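You operate a simulated robot arm through the tools that you are given. There is no shell and no other tool. Be economical: measure what you need, move in short steps, check, and stop when the job is done.

You are at the controls of a simulated two-armed robot. One attempt, no reset.

JOB
Stack the flanged stub that says "P3" from the packing table top on top of the flanged stub that says "P1". Fetch the ring seal from the packing table top and set it on the low shelf of the tool rack. Open the lower chest drawer, fetch the strainer basket from the packing table top and set it in the inside of the lower chest drawer and shut the drawer again. Take the wooden brush and put it in the yellow bin. Take the yellow sign and leave it on the green booklet on the lower middle shelf of the tall fittings rack. Take the red sign and leave it in the grey parts tray. Press the red thermometer key to switch it off. The order is free. Set down upright: yellow sign, red sign.

Only the result counts: the job must be done as asked and must still hold three seconds after the hand-in. Knocking over, shifting, dropping, spilling or breaking anything else fails it. Lids that push on must go on centred and level and be pressed home; caps that screw on are set level and turned clockwise until they are tight.

ROBOT AND FRAMES
Two 7-joint arms with fingered hands on one trunk, on a base that drives. Base frame: it is fixed to the floor where the robot stands at the start and does not move with it; the origin is under the middle of the robot, x ahead of it, y to its left, z up; the surface under the hand at the start is at about z = 0.8. Units: m, degrees, N and s.
The left shoulder is at the start at [0.07, 0.142, 1.139], the right one opposite. With the tool pointing down near the work surface each hand reaches from about 0.4 to 0.8 m from the robot's upright axis, wherever it stands, measured 20 degrees to its own side. Places, roughly: booklet [-6.5, -1, 0.5]; flanged stub [0.5, 0, 0.75]; grey parts tray (30x20x4 cm) [-6.8, -0.9, 0.3]; inside of the lower chest drawer [0.5, 1.9, 0.3]; low shelf of the tool rack (74x22 cm) [-3.94, -0.62, 0.28]; lower chest drawer [0.4, 1.9, 0.4]; red sign [-5, -0.75, 0.75]; red thermometer key [-5, 4.7, 0.9]; ring seal (11x10x4 cm) [0.7, -0.1, 0.8]; strainer basket (7x7x6 cm) [0.6, -0.2, 0.8]; wooden brush (4x6x6 cm) [-2.7, -0.8, 0.9]; yellow bin (19x27x15 cm) [0.5, -0.1, 0.3]; yellow sign [-5, -1, 0.75]. Payload 3.6 kg a hand.
Tool frame (each hand has its own): the origin (TCP) lies between the finger pads and is the grasp point; the fingertips stand 0.025 m ahead of it; z points along the fingers, y is the line along which they close. The gripper opens to 0.088 m. The gripper's body begins 0.029 m behind the TCP. The gripper is a hand of 5 fingers: y runs from the thumb to the fingers, the wrist lies at [-0.013, -0.097, -0.162] in the tool frame, and closing takes about 1.5 s.
Orientation is that of the tool frame in the base frame, as a unit quaternion [w, x, y, z]. With the fingers straight down and the wrist toward the robot, the tool's x, y and z point along [0, 1, 0], [1, 0, 0] and [0, 0, -1] of the base frame.

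CONTROLS
- The arms move only by the tool move_arm. It takes "left_commands", "right_commands" or both (then of equal length, played together; a hand with none holds still); each is a list that holds one entry, the list of rows, each a list of 6 numbers: the shift along the tool's x, y, z in mm, then the turn, a rotation vector about the tool's x, y, z in degrees. In form: [[[x, y, z, ax, ay, az], ...]]. A call has 1 to 12 rows; each row is the pose to reach, as a shift and turn from the pose commanded when the call began, along the tool's axes at that moment. "left_grip" and "right_grip" are, for a hand that has rows, the closure, from 0 (fully open) to 1 (shut), set as the call begins (left out, the last holds). Each row takes 0.2 s and may step no farther than 0.05 m and 8.6 degrees from the row before; otherwise, or with a gripper value out of range, the whole call is refused. Where a pose cannot be reached the arm comes as near as it can. A force on the tool above 40 N (or 10 N above the force at the start of the call, whichever is more), or a blocked arm, ends the call early, and 0.2 s more pass. The fingers move at their own pace (about 0.072 m/s each) and stop on an object; they squeeze with about 29 N. The grip force told is the motor's: it shows also when the fingers shut on nothing. Time passes only in rows, and 0.2 s behind the last, so rows that repeat a pose let the fingers close. It gives the time, the measured TCP pose, the force on the tool (base axes), the opening and the grip force at its end, in the units of the frame above (readings bear some noise), with the torque about the TCP (base axes, N m) and any sound that the robot's microphone picked up.
- Cameras (640 x 400 px; columns grow to the right, rows downward): "scene" is now at [0.1319, -0.0115, 1.3678]; the picture's right is [-0.03, -1.00, 0.00], its down [-0.70, 0.02, -0.71] and it looks along [0.71, -0.02, -0.70] (base axes); focal length 266 px, centre (320, 200). "left" rides on the left gripper at [-0.059, -0.079, -0.105] in its tool frame; the picture's right is [-0.73, -0.32, 0.61], its down [0.62, -0.68, 0.38] and it looks along [0.29, 0.66, 0.70] (tool axes); focal length 234 px, centre (320, 200). "right" rides on the right gripper at [0.059, -0.079, -0.105] in its tool frame; the picture's right is [-0.73, 0.32, -0.61], its down [-0.62, -0.68, 0.38] and it looks along [-0.29, 0.66, 0.70] (tool axes); focal length 234 px, centre (320, 200). There is no depth. A picture from a camera that has moved, and an enlarged one, comes with that camera's place and axes in the base frame and with its lens. The place of the scene camera against the robot may be out by one fixed shift of up to 0.025 m in any direction.
- snapshot(camera): a new picture of that camera. It takes no simulated time.
- raise_lower(by): slides the trunk up (or, below 0, down) by that many m; the arms and the scene camera ride with it, the base frame stays. It gives what a move gives, with no picture.
- steer(legs): drives the robot by 1 to 6 legs, each [ahead, left, turn to the left] in m, m and degrees, along the robot's own axes; the way and the turn of a leg run together, so that a leg with both is an arc; at most 1.5 m and 180 degrees a leg. The arms and the cameras ride along, it lands a little off, and it stops where it bumps. It gives what a move gives.
- set_fingers(index, middle, ring, little, thumb_bend, thumb_turn, hand): sets how far each is bent, from 0 (flat) to 100 (curled in); at 30 the hand is open as for a grip, at 70 the pads meet at the TCP. One left out holds its place. A second passes; each finger stops where it meets its share of the squeeze, and holds until it gets a number again. A gripper value or a shape takes the hand back. It gives what a move gives, with no picture; readings hold the bend of each and the force on index, middle, ring, little, thumb and palm. thumb_turn goes from beside the hand (0) to across from the fingers (100), as for a grip.
- set_grasp(shape, hand): the hand has 5 fingers and takes this shape, open, in about a second: jaw (thumb against the fingers, like two jaws); tri (thumb and two fingers); tip (a fingertip pinch); poke (one finger out to press); point (the index stretched); flat (the hand flat); cup (the hand cupped); fist (a fist). The gripper value then closes the fingers along that shape, each until it touches; the sizes above hold for jaw. It gives what a move gives, with no picture.
- turn_head(pan, tilt): turns the head with the scene camera to pan (to the left, within 86 degrees either way) and tilt (down, from -29 to 69), counted from straight ahead of the robot. It gives what a move gives.
- zoom(camera, box): a new picture of the part [left, top, right, bottom] of that camera's present view, enlarged. It takes no simulated time.
- close_job(): hands the job in; it is judged then, once.

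Work in short steps. Places have to be worked out from the pictures, the camera data and where the tool is seen: move nearer, look again, correct. Check each grasp and each placing, and mend what went wrong. You have 217 turns and 220 pictures in all, those below and enlarged ones among them. Open the grippers and draw the arms clear of the work before you hand the job in, unless the task says otherwise.

The tools are called after ">>>" by a JSON object that holds its "name" and its "arguments". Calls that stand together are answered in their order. move_arm: Moves the arms, as the interface text tells. Its arguments: {"type":"object","properties":{"left_commands":{"type":"array","items":{"type":"array","items":{"type":"array","items":{"type":"number"}}}},"left_grip":{"type":"number"},"right_commands":{"type":"array","items":{"type":"array","items":{"type":"array","items":{"type":"number"}}}},"right_grip":{"type":"number"}},"required":[]} The other tools are called the same way: raise_lower (by) slides the trunk up or down; set_grasp (shape, hand) gives the hand a shape; set_fingers (index, middle, ring, little, thumb_bend, thumb_turn, hand) moves the fingers one by one; steer (legs) drives the base; turn_head (pan, tilt) turns the head that bears the scene camera; snapshot (camera) takes a picture; zoom (camera, box) takes an enlarged picture of a part of a camera's view; close_job () hands the job in.

At the start:

```text
time_s: 0.0
left_ee_pos: [0.5014, 0.2313, 1.1032]
left_ee_rot: [0.0, 0.707, 0.708, 0.001]
left_ft_force: [-0.2, 0.9, 0.1]
left_ft_torque: [0.01, 0.0, -0.01]
left_finger_gap: 0.0876
left_grip_force: 0.0
left_shape: jaw
left_bend: [30.0, 30.0, 30.0, 30.0, 30.0, 98.0]
left_finger forces: [0.0, 0.1, 0.1, 0.0, 0.0, 0.0]
right_ee_pos: [0.5381, -0.1818, 1.0713]
right_ee_rot: [0.0, 0.707, 0.707, -0.001]
right_ft_force: [-0.1, 0.3, -0.5]
right_ft_torque: [-0.01, -0.01, 0.03]
right_finger_gap: 0.0875
right_grip_force: 0.1
right_shape: jaw
right_bend: [30.0, 30.0, 30.0, 30.0, 30.0, 98.0]
right_finger forces: [0.0, 0.0, 0.0, 0.0, 0.0, 0.1]
trunk travel left (down, up): [-0.675, 0.265]
robot x, y, heading: [-0.0006, -0.0033, 0.1]
head pan, tilt: [-1.6, 44.7]
```

scene: 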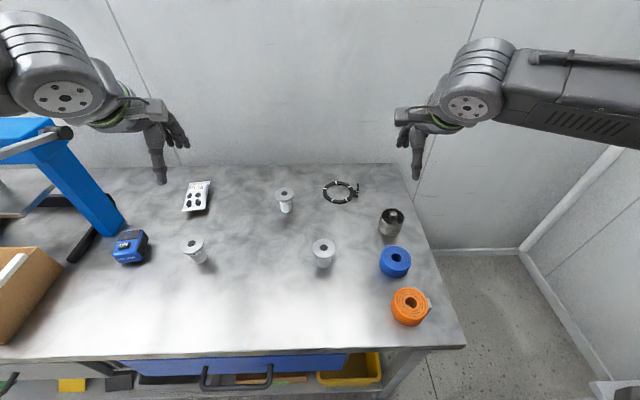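
right: 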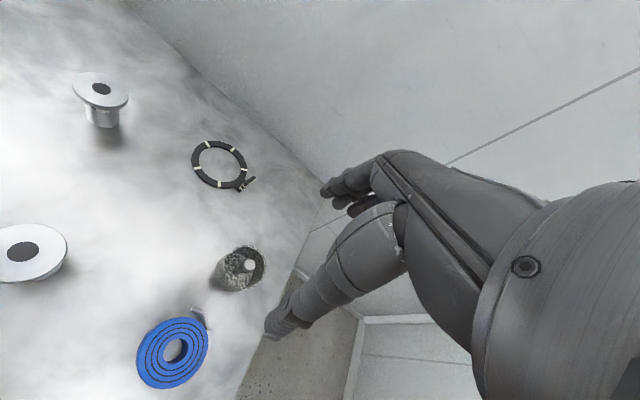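
left: 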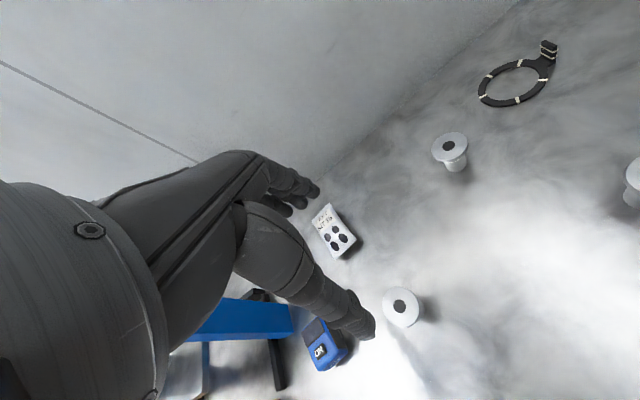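

I see three flanged stubs; I zoom in on them to read the labels.

>>> {"name": "zoom", "arguments": {"camera": "scene", "box": [160, 170, 360, 295]}}

>>> {"name": "zoom", "arguments": {"camera": "scene", "box": [300, 160, 460, 340]}}

```text
3.20 times, centred on (260, 232) of scene
camera zoom: at [0.1319, -0.0115, 1.3678], right [-0.03, -1.0, 0.0], down [-0.7, 0.02, -0.71], along [0.71, -0.02, -0.7], focal length 850 px, centre (512, 96)
```

zoom: 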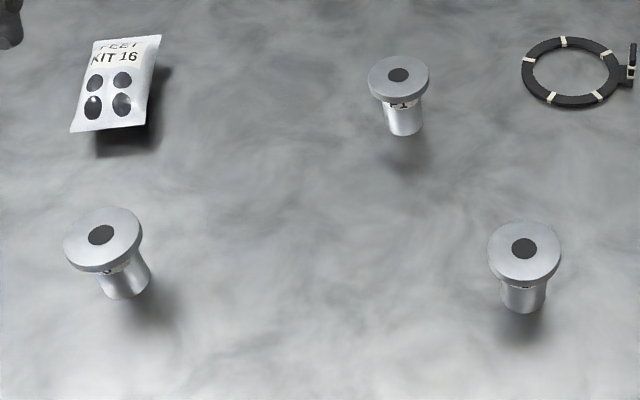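

```text
2.22 times, centred on (380, 250) of scene
camera zoom: at [0.1319, -0.0115, 1.3678], right [-0.03, -1.0, 0.0], down [-0.7, 0.02, -0.71], along [0.71, -0.02, -0.7], focal length 590 px, centre (187, 89)
```

zoom: 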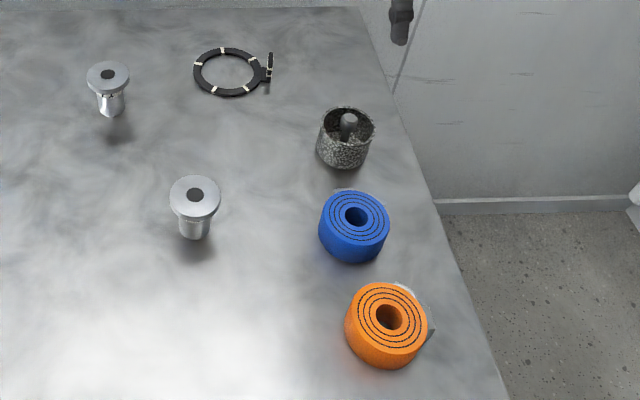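

The labels sit below the flange; I zoom in much tighter on each.

>>> {"name": "zoom", "arguments": {"camera": "scene", "box": [270, 182, 302, 217]}}

>>> {"name": "zoom", "arguments": {"camera": "scene", "box": [178, 235, 214, 267]}}

>>> {"name": "zoom", "arguments": {"camera": "scene", "box": [308, 236, 340, 270]}}

```text
11.43 times, centred on (286, 200) of scene
camera zoom: at [0.1319, -0.0115, 1.3678], right [-0.03, -1.0, 0.0], down [-0.7, 0.02, -0.71], along [0.71, -0.02, -0.7], focal length 3036 px, centre (709, 206)
```

zoom: 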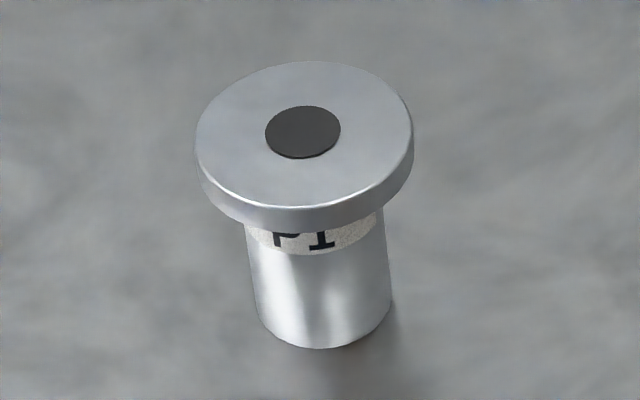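

```text
12.50 times, centred on (196, 251) of scene
camera zoom: at [0.1319, -0.0115, 1.3678], right [-0.03, -1.0, 0.0], down [-0.7, 0.02, -0.71], along [0.71, -0.02, -0.7], focal length 3320 px, centre (1870, -438)
```

zoom: 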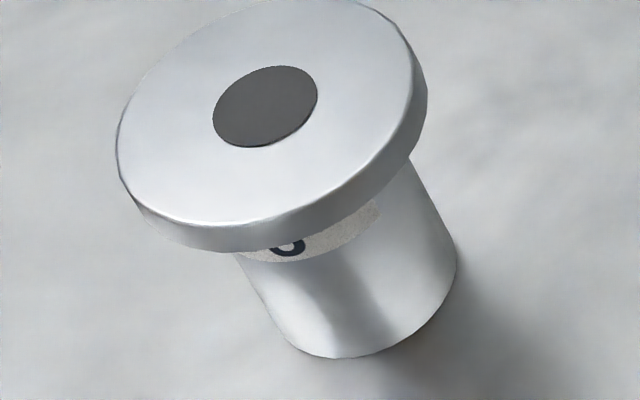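

```text
11.76 times, centred on (324, 253) of scene
camera zoom: at [0.1319, -0.0115, 1.3678], right [-0.03, -1.0, 0.0], down [-0.7, 0.02, -0.71], along [0.71, -0.02, -0.7], focal length 3125 px, centre (273, -424)
```

zoom: 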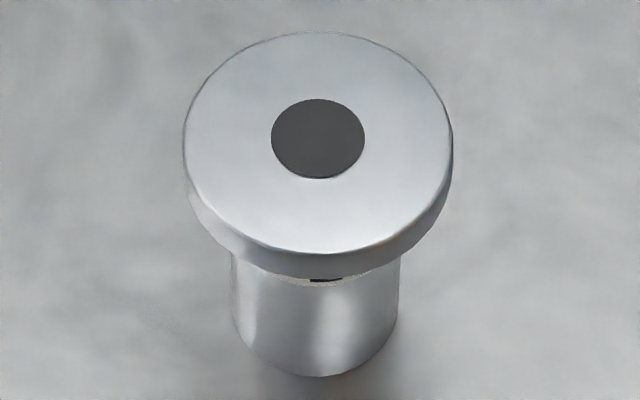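

The far stub is P1; the left one shows a rounded digit (likely 3), the right a flat bar (likely 2). I lower the trunk a little to see the labels from flatter.

>>> {"name": "raise_lower", "arguments": {"by": -0.12}}

>>> {"name": "turn_head", "arguments": {"pan": 0, "tilt": 44.7}}

>>> {"name": "snapshot", "arguments": {"camera": "scene"}}

```text
time_s: 1.5
left_ee_pos: [0.5013, 0.2321, 0.9828]
left_ee_rot: [0.0, 0.706, 0.708, 0.0]
left_ft_force: [0.7, -0.1, 1.1]
left_ft_torque: [0.0, 0.02, -0.04]
left_finger_gap: 0.0877
left_grip_force: 0.0
left_shape: jaw
left_bend: [30.0, 30.0, 30.0, 30.0, 30.0, 98.0]
left_finger forces: [0.0, 0.0, 0.0, 0.1, 0.0, 0.0]
right_ee_pos: [0.5378, -0.1799, 0.9508]
right_ee_rot: [0.0, 0.707, 0.707, 0.0]
right_ft_force: [-0.4, -0.2, 0.3]
right_ft_torque: [0.0, -0.02, 0.02]
right_finger_gap: 0.0877
right_grip_force: 0.0
right_shape: jaw
right_bend: [30.0, 30.0, 30.0, 30.0, 30.0, 98.0]
right_finger forces: [0.1, 0.0, 0.2, 0.0, 0.0, 0.1]
trunk travel left (down, up): [-0.555, 0.385]
robot x, y, heading: [-0.0026, 0.0002, 0.2]
head pan, tilt: [-1.6, 44.7]
```

```text
time_s: 2.1
left_ee_pos: [0.5016, 0.2316, 0.9829]
left_ee_rot: [0.0, 0.706, 0.708, 0.0]
left_ft_force: [0.4, -0.2, -0.3]
left_ft_torque: [0.01, 0.03, -0.02]
left_finger_gap: 0.0874
left_grip_force: 0.2
left_shape: jaw
left_bend: [30.0, 30.0, 30.0, 30.0, 30.0, 98.0]
left_finger forces: [0.1, 0.0, 0.0, 0.1, 0.1, 0.0]
right_ee_pos: [0.5387, -0.1804, 0.9514]
right_ee_rot: [0.0, 0.707, 0.707, 0.001]
right_ft_force: [-0.5, -0.7, -0.8]
right_ft_torque: [-0.03, 0.0, -0.02]
right_finger_gap: 0.0876
right_grip_force: 0.0
right_shape: jaw
right_bend: [30.0, 30.0, 30.0, 30.0, 30.0, 98.0]
right_finger forces: [0.0, 0.0, 0.0, 0.0, 0.0, 0.1]
trunk travel left (down, up): [-0.555, 0.385]
robot x, y, heading: [-0.0018, 0.001, 0.1]
head pan, tilt: [0.0, 44.7]
```

```text
211 pictures are left
camera scene: at [0.1319, -0.0092, 1.2478], right [0.0, -1.0, 0.0], down [-0.7, 0.0, -0.71], along [0.71, 0.0, -0.7], focal length 266 px, centre (320, 200)
```

scene: 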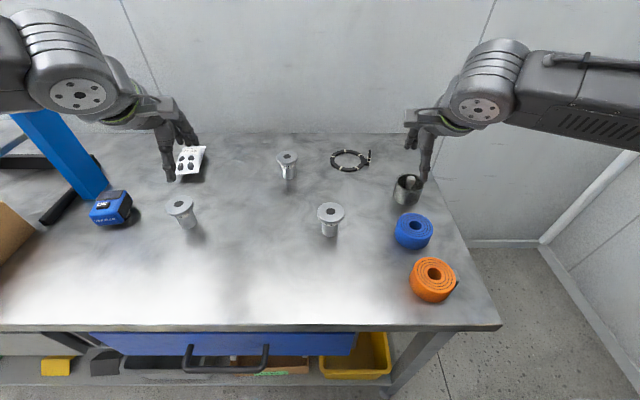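

>>> {"name": "zoom", "arguments": {"camera": "scene", "box": [160, 190, 208, 235]}}

>>> {"name": "zoom", "arguments": {"camera": "scene", "box": [308, 196, 356, 242]}}

```text
8.89 times, centred on (184, 212) of scene
camera zoom: at [0.1319, -0.0092, 1.2478], right [0.0, -1.0, 0.0], down [-0.7, 0.0, -0.71], along [0.71, 0.0, -0.7], focal length 2361 px, centre (1529, 89)
```

zoom: 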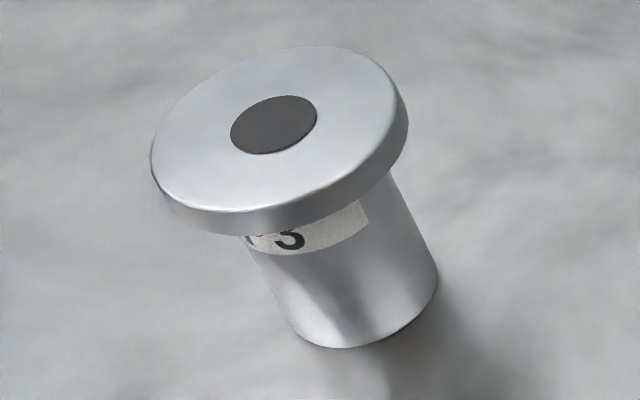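

```text
8.70 times, centred on (332, 219) of scene
camera zoom: at [0.1319, -0.0092, 1.2478], right [0.0, -1.0, 0.0], down [-0.7, 0.0, -0.71], along [0.71, 0.0, -0.7], focal length 2310 px, centre (216, 35)
```

zoom: 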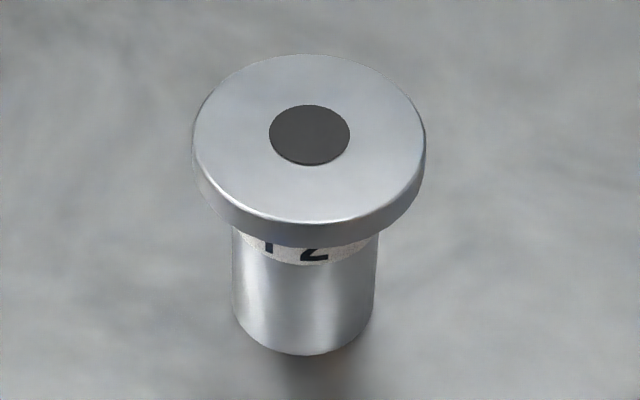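

Left is P3, middle-right P2, far P1. I estimate P3's flange top at about (0.50, 0.272, 0.87); I take a left-hand picture from the lower height for depth.

>>> {"name": "snapshot", "arguments": {"camera": "left"}}

>>> {"name": "snapshot", "arguments": {"camera": "right"}}

```text
208 pictures are left
camera left: at [0.4214, 0.1743, 1.0885], right [-0.32, -0.73, -0.61], down [-0.68, 0.62, -0.38], along [0.66, 0.29, -0.7], focal length 234 px, centre (320, 200)
```

left: 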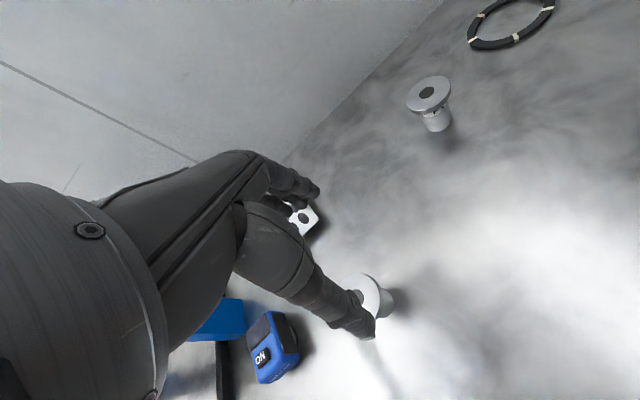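

```text
207 pictures are left
camera right: at [0.4593, -0.1219, 1.0562], right [0.32, -0.73, 0.61], down [-0.68, -0.62, -0.38], along [0.66, -0.29, -0.7], focal length 234 px, centre (320, 200)
```

right: 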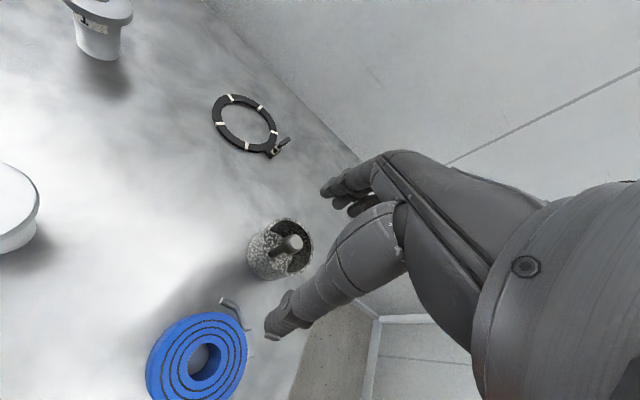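

Triangulating with the left hand camera puts the flange tops near z≈0.842 (so the scene camera reads ~0.028 high), P1 ≈ (0.670, 0.075), P3 ≈ (0.506, 0.280). I move the left hand above P3 and look.

>>> {"name": "move_arm", "arguments": {"left_commands": [[[24, 2, 22, 0, 0, 0], [48, 4, 45, 0, 0, 0], [48, 4, 45, 0, 0, 0]]]}}

>>> {"name": "snapshot", "arguments": {"camera": "left"}}

>>> {"name": "snapshot", "arguments": {"camera": "scene"}}

```text
time_s: 2.9
left_ee_pos: [0.5055, 0.2783, 0.9376]
left_ee_rot: [0.001, 0.706, 0.708, 0.0]
left_ft_force: [-0.6, -0.1, 0.6]
left_ft_torque: [0.03, 0.0, -0.01]
left_finger_gap: 0.0875
left_grip_force: 0.1
left_shape: jaw
left_bend: [30.0, 30.0, 30.0, 30.0, 30.0, 98.0]
left_finger forces: [0.0, 0.1, 0.0, 0.0, 0.0, 0.1]
right_ee_pos: [0.5385, -0.181, 0.9513]
right_ee_rot: [0.0, 0.707, 0.707, 0.0]
right_ft_force: [0.0, -0.3, -0.5]
right_ft_torque: [0.02, 0.01, 0.04]
right_finger_gap: 0.0875
right_grip_force: 0.0
right_shape: jaw
right_bend: [30.0, 30.0, 30.0, 30.0, 30.0, 98.0]
right_finger forces: [0.0, 0.1, 0.0, 0.0, 0.1, 0.1]
trunk travel left (down, up): [-0.555, 0.385]
robot x, y, heading: [-0.0014, 0.0015, 0.0]
head pan, tilt: [0.0, 44.7]
```

```text
206 pictures are left
camera left: at [0.4265, 0.2215, 1.043], right [-0.32, -0.73, -0.61], down [-0.68, 0.62, -0.38], along [0.66, 0.29, -0.7], focal length 234 px, centre (320, 200)
```

left: 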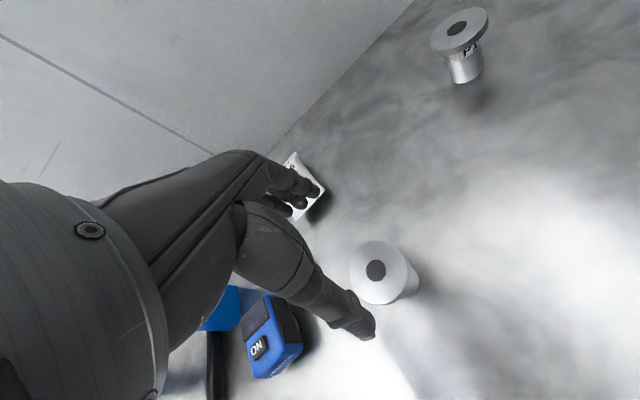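

```text
205 pictures are left
camera scene: at [0.1318, -0.0098, 1.2478], right [0.0, -1.0, 0.0], down [-0.7, 0.0, -0.71], along [0.71, 0.0, -0.7], focal length 266 px, centre (320, 200)
```

scene: 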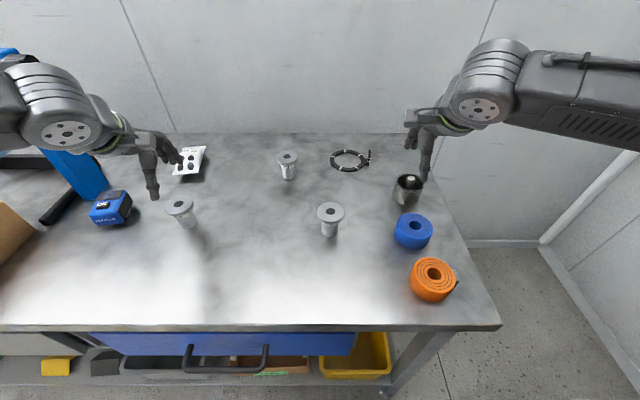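

P3 centre refined to about (0.5035, 0.2825), top ~0.848. I descend so the pads are at the flange, then look before closing.

>>> {"name": "move_arm", "arguments": {"left_commands": [[[4, -2, 32, 0, 0, 0], [4, -2, 64, 0, 0, 0], [4, -2, 94, 0, 0, 0], [4, -2, 94, 0, 0, 0]]]}}

>>> {"name": "snapshot", "arguments": {"camera": "left"}}

```text
time_s: 3.9
left_ee_pos: [0.5033, 0.2853, 0.844]
left_ee_rot: [0.001, 0.706, 0.708, 0.0]
left_ft_force: [-0.2, -0.2, -0.3]
left_ft_torque: [0.04, -0.01, -0.02]
left_finger_gap: 0.0878
left_grip_force: 0.0
left_shape: jaw
left_bend: [30.0, 30.0, 30.0, 30.0, 30.0, 98.0]
left_finger forces: [0.0, 0.0, 0.0, 0.0, 0.0, 0.0]
right_ee_pos: [0.5367, -0.1811, 0.9514]
right_ee_rot: [0.0, 0.707, 0.707, 0.001]
right_ft_force: [0.3, 0.5, 0.9]
right_ft_torque: [0.0, 0.01, 0.0]
right_finger_gap: 0.0875
right_grip_force: 0.0
right_shape: jaw
right_bend: [30.0, 30.0, 30.0, 30.0, 30.0, 98.0]
right_finger forces: [0.1, 0.0, 0.0, 0.1, 0.2, 0.1]
trunk travel left (down, up): [-0.555, 0.385]
robot x, y, heading: [0.0017, 0.0005, -0.0]
head pan, tilt: [0.0, 44.7]
```

```text
204 pictures are left
camera left: at [0.4242, 0.2279, 0.949], right [-0.32, -0.73, -0.61], down [-0.68, 0.62, -0.38], along [0.66, 0.29, -0.7], focal length 234 px, centre (320, 200)
```

left: 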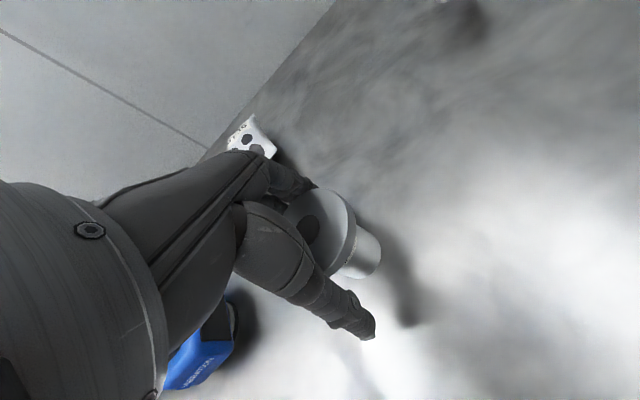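

The hole centre is right at the TCP's pixel. I lower 4 mm to centre on the rim and close.

>>> {"name": "move_arm", "arguments": {"left_commands": [[[0, 0, 4, 0, 0, 0], [0, 0, 4, 0, 0, 0], [0, 0, 4, 0, 0, 0], [0, 0, 4, 0, 0, 0], [0, 0, 4, 0, 0, 0], [0, 0, 4, 0, 0, 0], [0, 0, 4, 0, 0, 0], [0, 0, 4, 0, 0, 0]]], "left_grip": 1}}

>>> {"name": "snapshot", "arguments": {"camera": "left"}}

```text
time_s: 5.7
left_ee_pos: [0.504, 0.2861, 0.8396]
left_ee_rot: [0.0, 0.707, 0.707, 0.0]
left_ft_force: [-0.6, 0.4, 0.4]
left_ft_torque: [0.11, -0.03, 0.01]
left_finger_gap: 0.0237
left_grip_force: 28.2
left_shape: jaw
left_bend: [73.0, 70.0, 70.0, 70.0, 75.0, 100.0]
left_finger forces: [21.6, 7.7, 0.1, 0.1, 27.2, 0.1]
right_ee_pos: [0.5382, -0.1802, 0.9512]
right_ee_rot: [0.0, 0.707, 0.707, 0.0]
right_ft_force: [-0.5, -0.1, 0.5]
right_ft_torque: [0.03, -0.02, -0.01]
right_finger_gap: 0.0875
right_grip_force: 0.0
right_shape: jaw
right_bend: [30.0, 30.0, 30.0, 30.0, 30.0, 98.0]
right_finger forces: [0.0, 0.0, 0.0, 0.0, 0.1, 0.0]
trunk travel left (down, up): [-0.555, 0.385]
robot x, y, heading: [-0.0008, 0.002, -0.2]
head pan, tilt: [0.0, 44.7]
```

```text
203 pictures are left
camera left: at [0.4242, 0.2279, 0.9451], right [-0.32, -0.73, -0.61], down [-0.68, 0.62, -0.38], along [0.66, 0.29, -0.7], focal length 234 px, centre (320, 200)
```

left: 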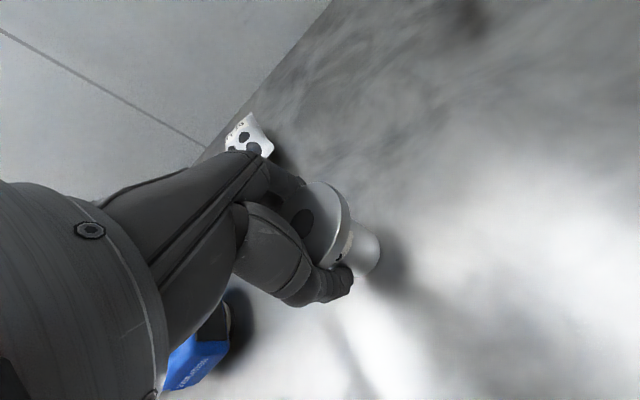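

Gap is 24 mm with thumb, index and middle bearing – probably round the tube just under the flange. I lift 20 mm to test the hold.

>>> {"name": "move_arm", "arguments": {"left_commands": [[[0, 0, -10, 0, 0, 0], [0, 0, -20, 0, 0, 0], [0, 0, -20, 0, 0, 0]]]}}

>>> {"name": "zoom", "arguments": {"camera": "left", "box": [200, 125, 440, 325]}}

>>> {"name": "zoom", "arguments": {"camera": "scene", "box": [130, 120, 250, 240]}}

```text
time_s: 6.5
left_ee_pos: [0.5034, 0.2852, 0.859]
left_ee_rot: [0.0, 0.707, 0.707, 0.0]
left_ft_force: [-0.3, 0.8, -2.0]
left_ft_torque: [0.07, -0.03, -0.02]
left_finger_gap: 0.0234
left_grip_force: 29.2
left_shape: jaw
left_bend: [73.0, 70.0, 70.0, 70.0, 75.0, 100.0]
left_finger forces: [21.8, 6.9, 0.0, 0.1, 27.2, 0.0]
right_ee_pos: [0.537, -0.1807, 0.9509]
right_ee_rot: [-0.001, 0.707, 0.707, 0.0]
right_ft_force: [0.2, 0.2, 0.5]
right_ft_torque: [0.0, 0.0, -0.03]
right_finger_gap: 0.0877
right_grip_force: 0.0
right_shape: jaw
right_bend: [30.0, 30.0, 30.0, 30.0, 30.0, 98.0]
right_finger forces: [0.0, 0.1, 0.0, 0.0, 0.0, 0.1]
trunk travel left (down, up): [-0.555, 0.385]
robot x, y, heading: [-0.0035, -0.0008, 0.3]
head pan, tilt: [0.0, 44.7]
```

```text
2.00 times, centred on (320, 225) of left
camera zoom: at [0.4238, 0.2269, 0.9648], right [-0.32, -0.73, -0.61], down [-0.68, 0.62, -0.38], along [0.66, 0.29, -0.7], focal length 468 px, centre (320, 150)
```

zoom: 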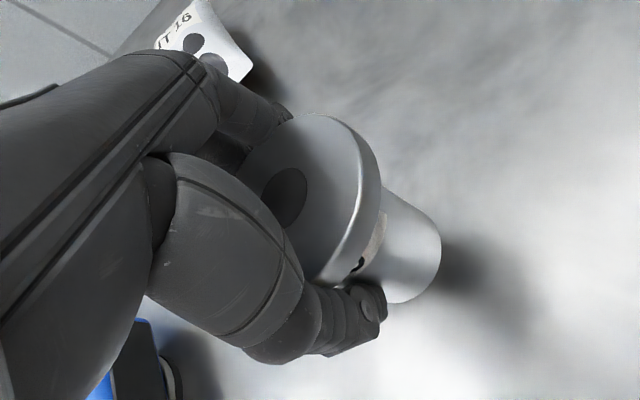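

```text
3.33 times, centred on (190, 180) of scene
camera zoom: at [0.1324, -0.0089, 1.2477], right [0.0, -1.0, 0.0], down [-0.7, 0.0, -0.71], along [0.71, 0.0, -0.7], focal length 885 px, centre (753, 267)
```

zoom: 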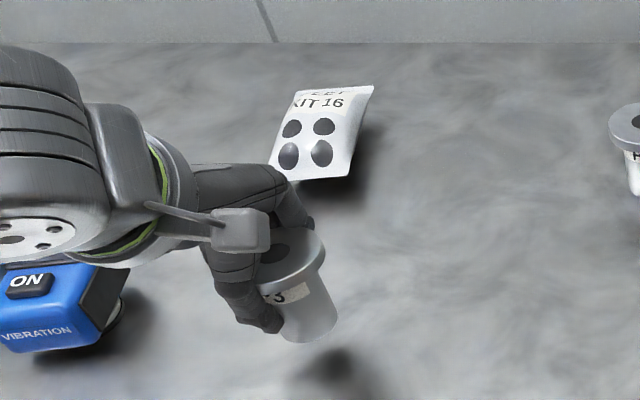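

The stub is held and still upright. I lift clear and move toward P1, stopping short to measure P1 from close.

>>> {"name": "move_arm", "arguments": {"left_commands": [[[0, 0, -45, 0, 0, 0], [0, 0, -90, 0, 0, 0], [-40, 20, -90, 0, 0, 0], [-80, 40, -90, 0, 0, 0], [-120, 60, -90, 0, 0, 0], [-150, 80, -90, 0, 0, 0], [-150, 80, -90, 0, 0, 0]]]}}

>>> {"name": "snapshot", "arguments": {"camera": "left"}}

>>> {"name": "snapshot", "arguments": {"camera": "scene"}}

```text
time_s: 8.1
left_ee_pos: [0.5823, 0.133, 0.9506]
left_ee_rot: [0.0, 0.707, 0.707, 0.0]
left_ft_force: [0.1, -0.3, -1.2]
left_ft_torque: [-0.01, 0.0, -0.02]
left_finger_gap: 0.0232
left_grip_force: 28.6
left_shape: jaw
left_bend: [73.0, 70.0, 70.0, 70.0, 75.0, 100.0]
left_finger forces: [22.2, 6.5, 0.0, 0.0, 27.2, 0.0]
right_ee_pos: [0.5367, -0.1801, 0.9514]
right_ee_rot: [-0.001, 0.707, 0.707, -0.001]
right_ft_force: [0.2, 0.3, 0.0]
right_ft_torque: [-0.03, -0.02, 0.02]
right_finger_gap: 0.0875
right_grip_force: 0.0
right_shape: jaw
right_bend: [30.0, 30.0, 30.0, 30.0, 30.0, 98.0]
right_finger forces: [0.1, 0.0, 0.0, 0.1, 0.0, 0.1]
trunk travel left (down, up): [-0.555, 0.385]
robot x, y, heading: [-0.002, 0.0001, -0.1]
head pan, tilt: [0.0, 44.7]
```

```text
200 pictures are left
camera left: at [0.503, 0.0748, 1.0545], right [-0.32, -0.73, -0.61], down [-0.68, 0.62, -0.38], along [0.66, 0.29, -0.7], focal length 234 px, centre (320, 200)
```

left: 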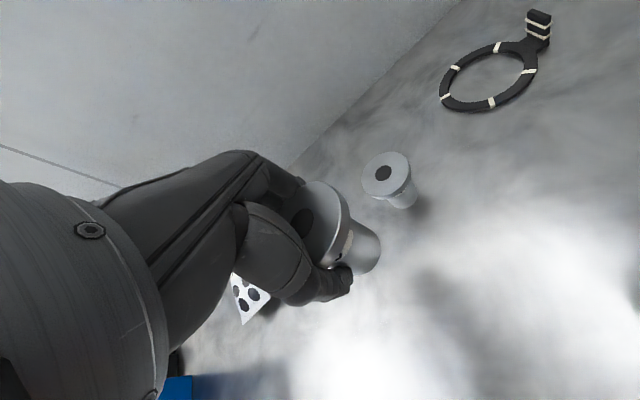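

```text
199 pictures are left
camera scene: at [0.1312, -0.0091, 1.2479], right [0.0, -1.0, 0.0], down [-0.7, 0.0, -0.71], along [0.71, 0.0, -0.7], focal length 266 px, centre (320, 200)
```

scene: 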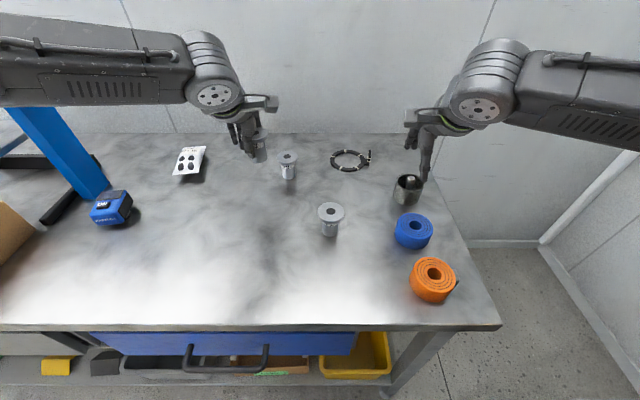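

P1 refines to about (0.667, 0.079); the held stub's axis is ~(+4, −5) mm off the TCP. I move to TCP (0.663, 0.084), still high, and check.

>>> {"name": "move_arm", "arguments": {"left_commands": [[[-16, 27, 0, 0, 0, 0], [-32, 54, 0, 0, 0, 0], [-49, 81, 0, 0, 0, 0], [-49, 81, 0, 0, 0, 0], [-49, 81, 0, 0, 0, 0]]]}}

>>> {"name": "snapshot", "arguments": {"camera": "left"}}

>>> {"name": "zoom", "arguments": {"camera": "scene", "box": [230, 80, 350, 200]}}

```text
time_s: 9.3
left_ee_pos: [0.619, 0.1281, 0.9524]
left_ee_rot: [0.0, 0.707, 0.707, -0.001]
left_ft_force: [-0.7, -0.2, -2.7]
left_ft_torque: [0.03, 0.01, 0.0]
left_finger_gap: 0.0227
left_grip_force: 29.0
left_shape: jaw
left_bend: [73.0, 70.0, 70.0, 70.0, 75.0, 100.0]
left_finger forces: [22.0, 6.3, 0.1, 0.0, 27.0, 0.0]
left hand out of reach, approached as far as the arm can: row 1, 2, 3, 4, 5
right_ee_pos: [0.5388, -0.1807, 0.9507]
right_ee_rot: [0.0, 0.708, 0.707, 0.0]
right_ft_force: [-0.7, -0.6, 0.0]
right_ft_torque: [0.01, 0.02, 0.01]
right_finger_gap: 0.0878
right_grip_force: 0.0
right_shape: jaw
right_bend: [30.0, 30.0, 30.0, 30.0, 30.0, 98.0]
right_finger forces: [0.0, 0.0, 0.0, 0.0, 0.1, 0.0]
trunk travel left (down, up): [-0.555, 0.385]
robot x, y, heading: [-0.0006, 0.0048, -0.2]
head pan, tilt: [0.0, 44.7]
```

```text
198 pictures are left
camera left: at [0.5388, 0.0704, 1.058], right [-0.32, -0.73, -0.61], down [-0.68, 0.62, -0.38], along [0.66, 0.29, -0.7], focal length 234 px, centre (320, 200)
```

left: 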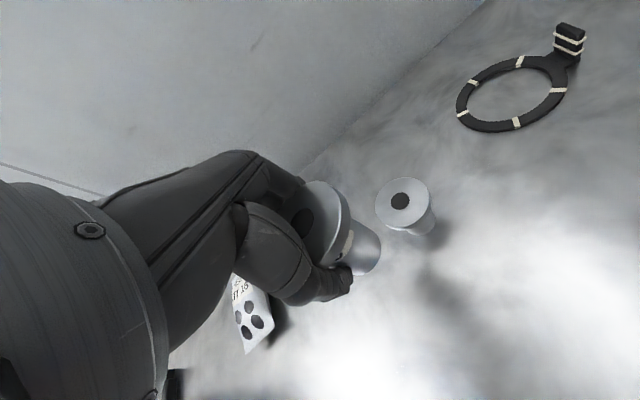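

```text
3.33 times, centred on (290, 140) of scene
camera zoom: at [0.1323, -0.0091, 1.2478], right [0.0, -1.0, 0.0], down [-0.7, 0.0, -0.71], along [0.71, 0.0, -0.7], focal length 885 px, centre (420, 400)
```

zoom: 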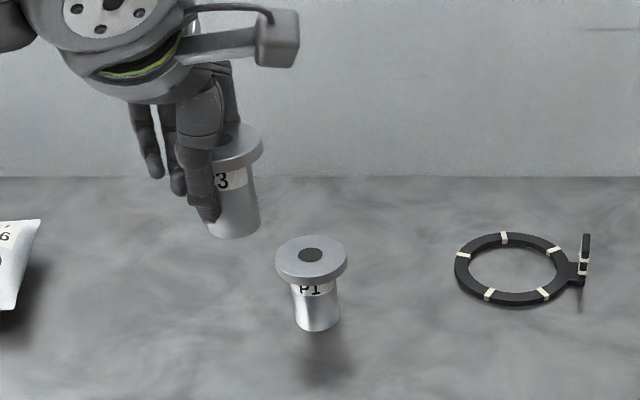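

The arm stalled: wrist too high relative to the shoulder. I raise the trunk 0.15 and then retry.

>>> {"name": "raise_lower", "arguments": {"by": 0.15}}

```text
time_s: 11.1
left_ee_pos: [0.6186, 0.1274, 1.1026]
left_ee_rot: [0.0, 0.708, 0.707, 0.0]
left_ft_force: [0.5, -1.0, -3.6]
left_ft_torque: [0.05, 0.02, 0.03]
left_finger_gap: 0.0232
left_grip_force: 29.1
left_shape: jaw
left_bend: [73.0, 70.0, 70.0, 70.0, 75.0, 100.0]
left_finger forces: [22.0, 6.4, 0.0, 0.1, 26.9, 0.1]
right_ee_pos: [0.5389, -0.1807, 1.101]
right_ee_rot: [0.0, 0.707, 0.707, 0.0]
right_ft_force: [-0.6, 0.4, 0.0]
right_ft_torque: [0.04, 0.02, 0.0]
right_finger_gap: 0.0874
right_grip_force: 0.2
right_shape: jaw
right_bend: [30.0, 30.0, 30.0, 30.0, 30.0, 98.0]
right_finger forces: [0.0, 0.0, 0.1, 0.0, 0.0, 0.1]
trunk travel left (down, up): [-0.705, 0.235]
robot x, y, heading: [0.0023, 0.0019, 0.1]
head pan, tilt: [0.0, 44.7]
```

I lower the hand to z≈0.98 while heading toward P1.

>>> {"name": "move_arm", "arguments": {"left_commands": [[[0, 0, 45, 0, 0, 0], [0, 0, 90, 0, 0, 0], [0, 0, 120, 0, 0, 0], [-22, 22, 120, 0, 0, 0], [-44, 44, 120, 0, 0, 0], [-44, 44, 120, 0, 0, 0]]]}}

>>> {"name": "snapshot", "arguments": {"camera": "left"}}

```text
time_s: 12.5
left_ee_pos: [0.6067, 0.1372, 1.0105]
left_ee_rot: [0.0, 0.707, 0.707, -0.002]
left_ft_force: [-0.3, -0.1, -2.8]
left_ft_torque: [0.03, -0.01, 0.01]
left_finger_gap: 0.0228
left_grip_force: 28.4
left_shape: jaw
left_bend: [73.0, 70.0, 70.0, 70.0, 75.0, 100.0]
left_finger forces: [21.9, 5.9, 0.0, 0.0, 26.8, 0.0]
left hand out of reach, approached as far as the arm can: row 1, 2, 3, 4, 5, 6
right_ee_pos: [0.539, -0.1803, 1.1014]
right_ee_rot: [-0.001, 0.707, 0.707, 0.0]
right_ft_force: [-0.4, -0.3, 0.6]
right_ft_torque: [0.02, 0.02, 0.01]
right_finger_gap: 0.0878
right_grip_force: 0.0
right_shape: jaw
right_bend: [30.0, 30.0, 30.0, 30.0, 30.0, 98.0]
right_finger forces: [0.0, 0.1, 0.0, 0.0, 0.1, 0.0]
trunk travel left (down, up): [-0.705, 0.235]
robot x, y, heading: [0.0022, -0.0011, 0.1]
head pan, tilt: [0.0, 44.7]
```

```text
196 pictures are left
camera left: at [0.5282, 0.0814, 1.1156], right [-0.32, -0.73, -0.61], down [-0.68, 0.62, -0.38], along [0.66, 0.29, -0.7], focal length 234 px, centre (320, 200)
```

left: 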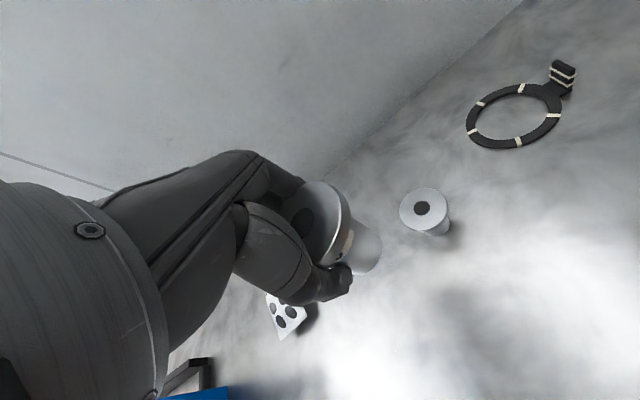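

Reach is limited by the arm crossing toward the middle. I strafe the robot 0.13 m right so P1 lies properly on the left arm's side.

>>> {"name": "steer", "arguments": {"legs": [[0, -0.13, 0]]}}

>>> {"name": "snapshot", "arguments": {"camera": "scene"}}

```text
time_s: 13.8
left_ee_pos: [0.608, 0.0104, 1.0096]
left_ee_rot: [0.001, 0.706, 0.708, -0.001]
left_ft_force: [0.3, 0.7, -2.5]
left_ft_torque: [-0.03, -0.01, -0.01]
left_finger_gap: 0.0227
left_grip_force: 29.6
left_shape: jaw
left_bend: [73.0, 70.0, 70.0, 70.0, 75.0, 100.0]
left_finger forces: [21.9, 6.0, 0.1, 0.0, 26.8, 0.1]
right_ee_pos: [0.5374, -0.3086, 1.1018]
right_ee_rot: [0.0, 0.707, 0.707, 0.0]
right_ft_force: [1.2, 1.2, -0.1]
right_ft_torque: [0.05, 0.0, 0.0]
right_finger_gap: 0.0875
right_grip_force: 0.1
right_shape: jaw
right_bend: [30.0, 30.0, 30.0, 30.0, 30.0, 98.0]
right_finger forces: [0.1, 0.1, 0.0, 0.0, 0.0, 0.0]
trunk travel left (down, up): [-0.705, 0.235]
robot x, y, heading: [-0.0014, -0.1304, 0.2]
head pan, tilt: [0.0, 44.7]
```

```text
195 pictures are left
camera scene: at [0.1325, -0.1375, 1.3977], right [0.0, -1.0, 0.0], down [-0.7, 0.0, -0.71], along [0.71, 0.0, -0.7], focal length 266 px, centre (320, 200)
```

scene: 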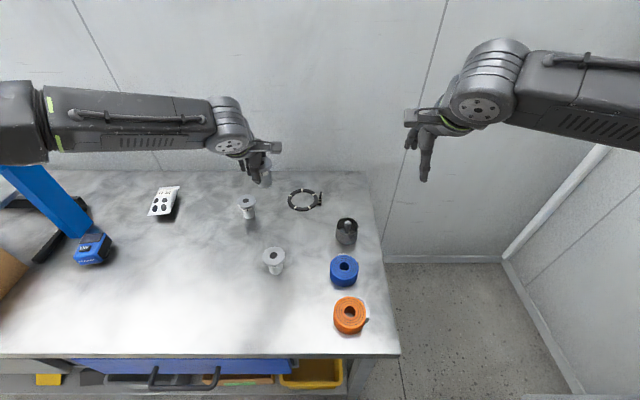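

Now I move the hand to TCP (0.663, 0.084, 0.965).

>>> {"name": "move_arm", "arguments": {"left_commands": [[[24, 18, 15, 0, 0, 0], [48, 36, 30, 0, 0, 0], [73, 55, 45, 0, 0, 0], [73, 55, 45, 0, 0, 0], [73, 55, 45, 0, 0, 0]]]}}

>>> {"name": "snapshot", "arguments": {"camera": "left"}}

>>> {"name": "zoom", "arguments": {"camera": "scene", "box": [180, 110, 300, 230]}}

```text
time_s: 14.9
left_ee_pos: [0.652, 0.0884, 0.9724]
left_ee_rot: [0.001, 0.707, 0.707, -0.001]
left_ft_force: [-0.2, 0.0, -1.1]
left_ft_torque: [0.0, 0.03, -0.02]
left_finger_gap: 0.0229
left_grip_force: 29.3
left_shape: jaw
left_bend: [73.0, 70.0, 70.0, 70.0, 75.0, 100.0]
left_finger forces: [22.2, 6.0, 0.1, 0.0, 26.7, 0.0]
left hand out of reach, approached as far as the arm can: row 2, 3, 4, 5
right_ee_pos: [0.5388, -0.3107, 1.1015]
right_ee_rot: [0.0, 0.707, 0.707, 0.0]
right_ft_force: [-0.4, -0.2, 0.1]
right_ft_torque: [-0.02, -0.02, 0.03]
right_finger_gap: 0.0875
right_grip_force: 0.1
right_shape: jaw
right_bend: [30.0, 30.0, 30.0, 30.0, 30.0, 98.0]
right_finger forces: [0.2, 0.1, 0.0, 0.0, 0.1, 0.0]
trunk travel left (down, up): [-0.705, 0.235]
robot x, y, heading: [-0.0012, -0.1311, 0.0]
head pan, tilt: [0.0, 44.7]
```

```text
194 pictures are left
camera left: at [0.5731, 0.0313, 1.0773], right [-0.32, -0.73, -0.61], down [-0.68, 0.62, -0.38], along [0.66, 0.29, -0.7], focal length 234 px, centre (320, 200)
```

left: 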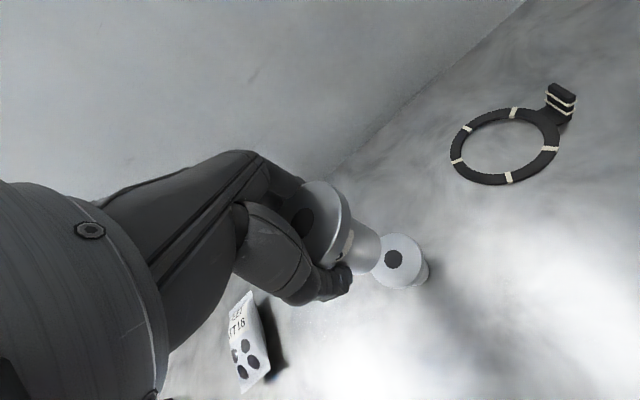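

```text
3.33 times, centred on (240, 170) of scene
camera zoom: at [0.1326, -0.1391, 1.3977], right [0.0, -1.0, 0.0], down [-0.7, 0.0, -0.71], along [0.71, 0.0, -0.7], focal length 885 px, centre (587, 300)
```

zoom: 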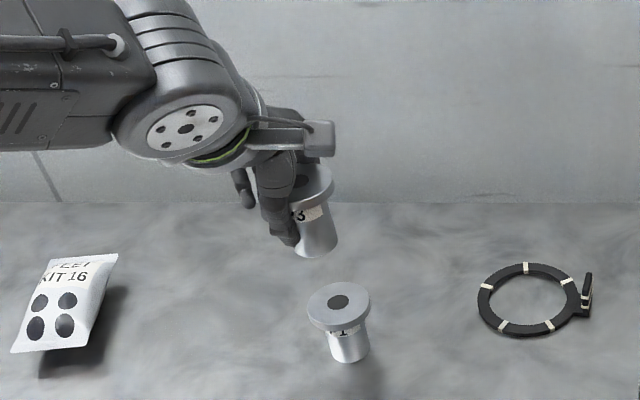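

The reach limit is radial (~0.5 m shoulder-wrist). I look down to see how much room there is to the table before driving forward.

>>> {"name": "turn_head", "arguments": {"pan": 0, "tilt": 69}}

>>> {"name": "snapshot", "arguments": {"camera": "scene"}}

```text
time_s: 15.8
left_ee_pos: [0.6536, 0.0892, 0.9721]
left_ee_rot: [0.0, 0.707, 0.708, -0.001]
left_ft_force: [0.7, -0.4, -2.9]
left_ft_torque: [0.02, 0.03, -0.05]
left_finger_gap: 0.0227
left_grip_force: 29.2
left_shape: jaw
left_bend: [73.0, 70.0, 70.0, 70.0, 75.0, 100.0]
left_finger forces: [22.0, 6.0, 0.2, 0.0, 26.7, 0.0]
right_ee_pos: [0.539, -0.3116, 1.1024]
right_ee_rot: [0.0, 0.707, 0.707, 0.0]
right_ft_force: [0.2, 0.2, 0.0]
right_ft_torque: [0.01, 0.02, -0.02]
right_finger_gap: 0.0876
right_grip_force: 0.0
right_shape: jaw
right_bend: [30.0, 30.0, 30.0, 30.0, 30.0, 98.0]
right_finger forces: [0.0, 0.0, 0.0, 0.1, 0.0, 0.0]
trunk travel left (down, up): [-0.705, 0.235]
robot x, y, heading: [0.0007, -0.1281, 0.3]
head pan, tilt: [0.0, 68.8]
```

```text
192 pictures are left
camera scene: at [0.107, -0.1388, 1.3685], right [0.0, -1.0, 0.0], down [-0.93, 0.0, -0.36], along [0.36, 0.0, -0.93], focal length 266 px, centre (320, 200)
```

scene: 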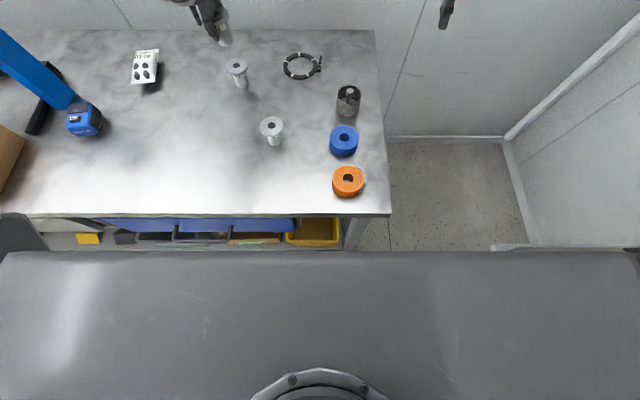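

Table edge is at x≈0.30, torso front about 0.14. I drive ahead 0.06 m (it stops on bump); the held stub is well above everything.

>>> {"name": "steer", "arguments": {"legs": [[0.06, 0, 0]]}}

>>> {"name": "turn_head", "arguments": {"pan": 10, "tilt": 40}}

```text
time_s: 16.9
left_ee_pos: [0.7085, 0.0912, 0.9678]
left_ee_rot: [-0.003, 0.706, 0.708, -0.002]
left_ft_force: [0.2, 0.7, -3.3]
left_ft_torque: [0.02, 0.04, 0.01]
left_finger_gap: 0.0226
left_grip_force: 28.5
left_shape: jaw
left_bend: [73.0, 70.0, 70.0, 70.0, 75.0, 100.0]
left_finger forces: [22.2, 6.1, 0.0, 0.1, 26.6, 0.0]
right_ee_pos: [0.5959, -0.3098, 1.0964]
right_ee_rot: [-0.002, 0.707, 0.707, -0.003]
right_ft_force: [1.5, -0.8, -0.1]
right_ft_torque: [-0.03, 0.02, 0.02]
right_finger_gap: 0.0879
right_grip_force: 0.2
right_shape: jaw
right_bend: [30.0, 30.0, 30.0, 30.0, 30.0, 98.0]
right_finger forces: [0.0, 0.0, 0.0, 0.0, 0.0, 0.0]
trunk travel left (down, up): [-0.705, 0.235]
robot x, y, heading: [0.05, -0.1273, 0.0]
head pan, tilt: [0.0, 68.8]
stopped in leg 1: the robot was blocked; the commanded pose is now the measured one
```

```text
time_s: 17.9
left_ee_pos: [0.7061, 0.0897, 0.9714]
left_ee_rot: [0.001, 0.706, 0.708, 0.0]
left_ft_force: [-0.1, -0.3, -3.8]
left_ft_torque: [-0.04, -0.01, 0.01]
left_finger_gap: 0.0227
left_grip_force: 29.2
left_shape: jaw
left_bend: [73.0, 70.0, 70.0, 70.0, 75.0, 100.0]
left_finger forces: [22.2, 5.9, 0.0, 0.0, 26.9, 0.1]
right_ee_pos: [0.5901, -0.3088, 1.1005]
right_ee_rot: [0.0, 0.707, 0.707, 0.0]
right_ft_force: [0.2, -0.4, 0.1]
right_ft_torque: [0.0, -0.02, 0.01]
right_finger_gap: 0.0878
right_grip_force: 0.0
right_shape: jaw
right_bend: [30.0, 30.0, 30.0, 30.0, 30.0, 98.0]
right_finger forces: [0.1, 0.0, 0.0, 0.1, 0.0, 0.1]
trunk travel left (down, up): [-0.705, 0.235]
robot x, y, heading: [0.0557, -0.128, 0.3]
head pan, tilt: [10.0, 40.0]
```

It bumped at x≈0.05. I back off 1 cm, and check nothing moved.

>>> {"name": "steer", "arguments": {"legs": [[-0.012, 0, 0]]}}

>>> {"name": "snapshot", "arguments": {"camera": "scene"}}

>>> {"name": "snapshot", "arguments": {"camera": "left"}}

```text
time_s: 18.6
left_ee_pos: [0.6948, 0.0896, 0.9695]
left_ee_rot: [-0.001, 0.706, 0.708, -0.001]
left_ft_force: [0.9, -0.5, -3.0]
left_ft_torque: [0.01, 0.04, -0.01]
left_finger_gap: 0.0224
left_grip_force: 29.5
left_shape: jaw
left_bend: [73.0, 70.0, 70.0, 70.0, 75.0, 100.0]
left_finger forces: [22.2, 6.0, 0.0, 0.0, 26.7, 0.0]
right_ee_pos: [0.5816, -0.31, 1.0996]
right_ee_rot: [-0.002, 0.707, 0.707, -0.001]
right_ft_force: [1.2, -1.2, -0.6]
right_ft_torque: [0.05, -0.01, -0.03]
right_finger_gap: 0.0876
right_grip_force: 0.1
right_shape: jaw
right_bend: [30.0, 30.0, 30.0, 30.0, 30.0, 98.0]
right_finger forces: [0.1, 0.1, 0.1, 0.0, 0.0, 0.1]
trunk travel left (down, up): [-0.705, 0.235]
robot x, y, heading: [0.036, -0.1259, 0.1]
head pan, tilt: [10.0, 40.0]
```

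```text
191 pictures are left
camera scene: at [0.178, -0.1239, 1.4041], right [0.18, -0.98, 0.0], down [-0.64, -0.11, -0.76], along [0.75, 0.13, -0.65], focal length 266 px, centre (320, 200)
```

scene: 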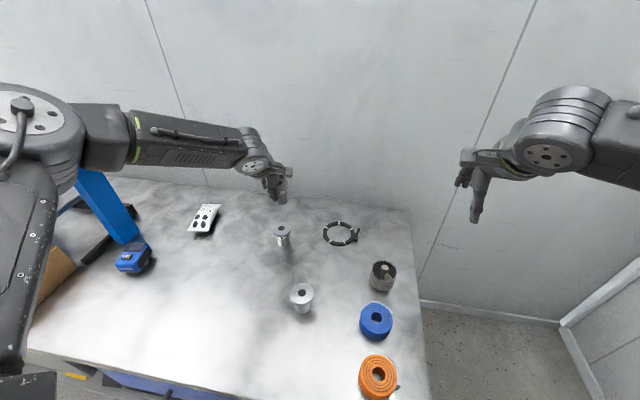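

```text
190 pictures are left
camera left: at [0.6152, 0.0323, 1.0751], right [-0.32, -0.73, -0.61], down [-0.68, 0.62, -0.38], along [0.65, 0.29, -0.7], focal length 234 px, centre (320, 200)
```

left: 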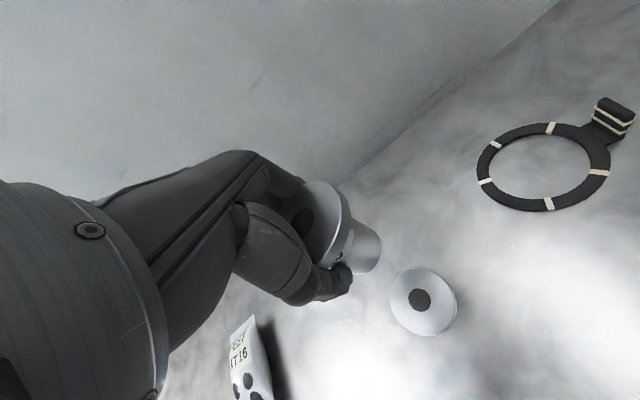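

The scene is undisturbed; P1 ≈ (0.6635, 0.0803). I move to TCP (0.6595, 0.085, 0.955).

>>> {"name": "move_arm", "arguments": {"left_commands": [[[-2, -18, 0, 0, 0, 0], [-4.5, -35, 0, 0, 0, 0], [-4.5, -35, 15, 0, 0, 0], [-4.5, -35, 15, 0, 0, 0]]]}}

>>> {"name": "snapshot", "arguments": {"camera": "left"}}

>>> {"name": "zoom", "arguments": {"camera": "scene", "box": [220, 140, 340, 260]}}

```text
time_s: 19.6
left_ee_pos: [0.6574, 0.085, 0.9563]
left_ee_rot: [0.001, 0.706, 0.708, -0.001]
left_ft_force: [0.0, -0.5, -1.8]
left_ft_torque: [0.03, -0.01, 0.02]
left_finger_gap: 0.0226
left_grip_force: 29.0
left_shape: jaw
left_bend: [73.0, 70.0, 70.0, 70.0, 75.0, 100.0]
left_finger forces: [21.9, 5.6, 0.0, 0.1, 26.5, 0.0]
right_ee_pos: [0.5782, -0.3092, 1.1001]
right_ee_rot: [-0.001, 0.707, 0.707, -0.001]
right_ft_force: [0.9, 0.8, 0.3]
right_ft_torque: [-0.02, 0.01, -0.01]
right_finger_gap: 0.0876
right_grip_force: 0.1
right_shape: jaw
right_bend: [30.0, 30.0, 30.0, 30.0, 30.0, 98.0]
right_finger forces: [0.0, 0.0, 0.0, 0.1, 0.0, 0.0]
trunk travel left (down, up): [-0.705, 0.235]
robot x, y, heading: [0.0436, -0.1298, 0.2]
head pan, tilt: [10.0, 40.0]
```

```text
189 pictures are left
camera left: at [0.5779, 0.0275, 1.0619], right [-0.32, -0.73, -0.61], down [-0.68, 0.62, -0.38], along [0.66, 0.29, -0.7], focal length 234 px, centre (320, 200)
```

left: 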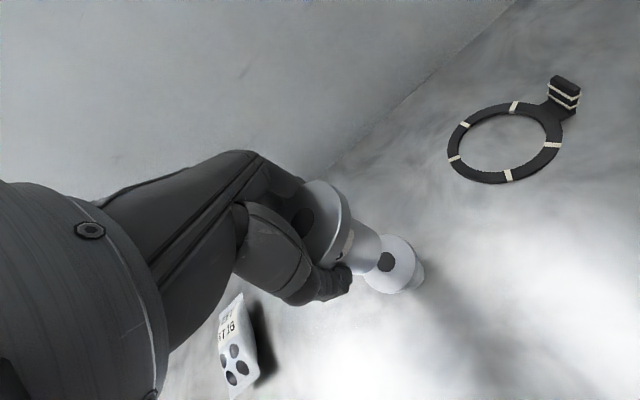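

```text
3.33 times, centred on (280, 200) of scene
camera zoom: at [0.1744, -0.1239, 1.4046], right [0.18, -0.98, 0.0], down [-0.63, -0.11, -0.77], along [0.75, 0.13, -0.64], focal length 885 px, centre (453, 200)
```

zoom: 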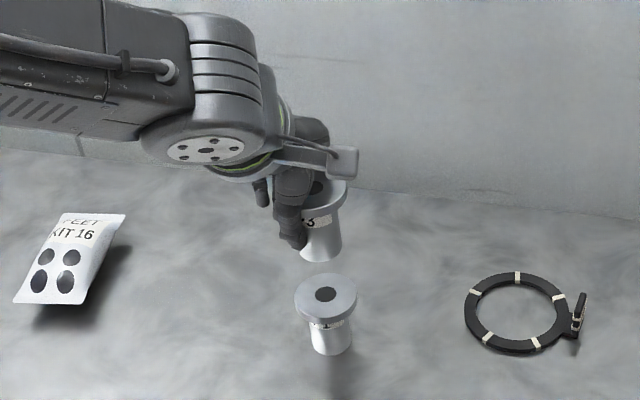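

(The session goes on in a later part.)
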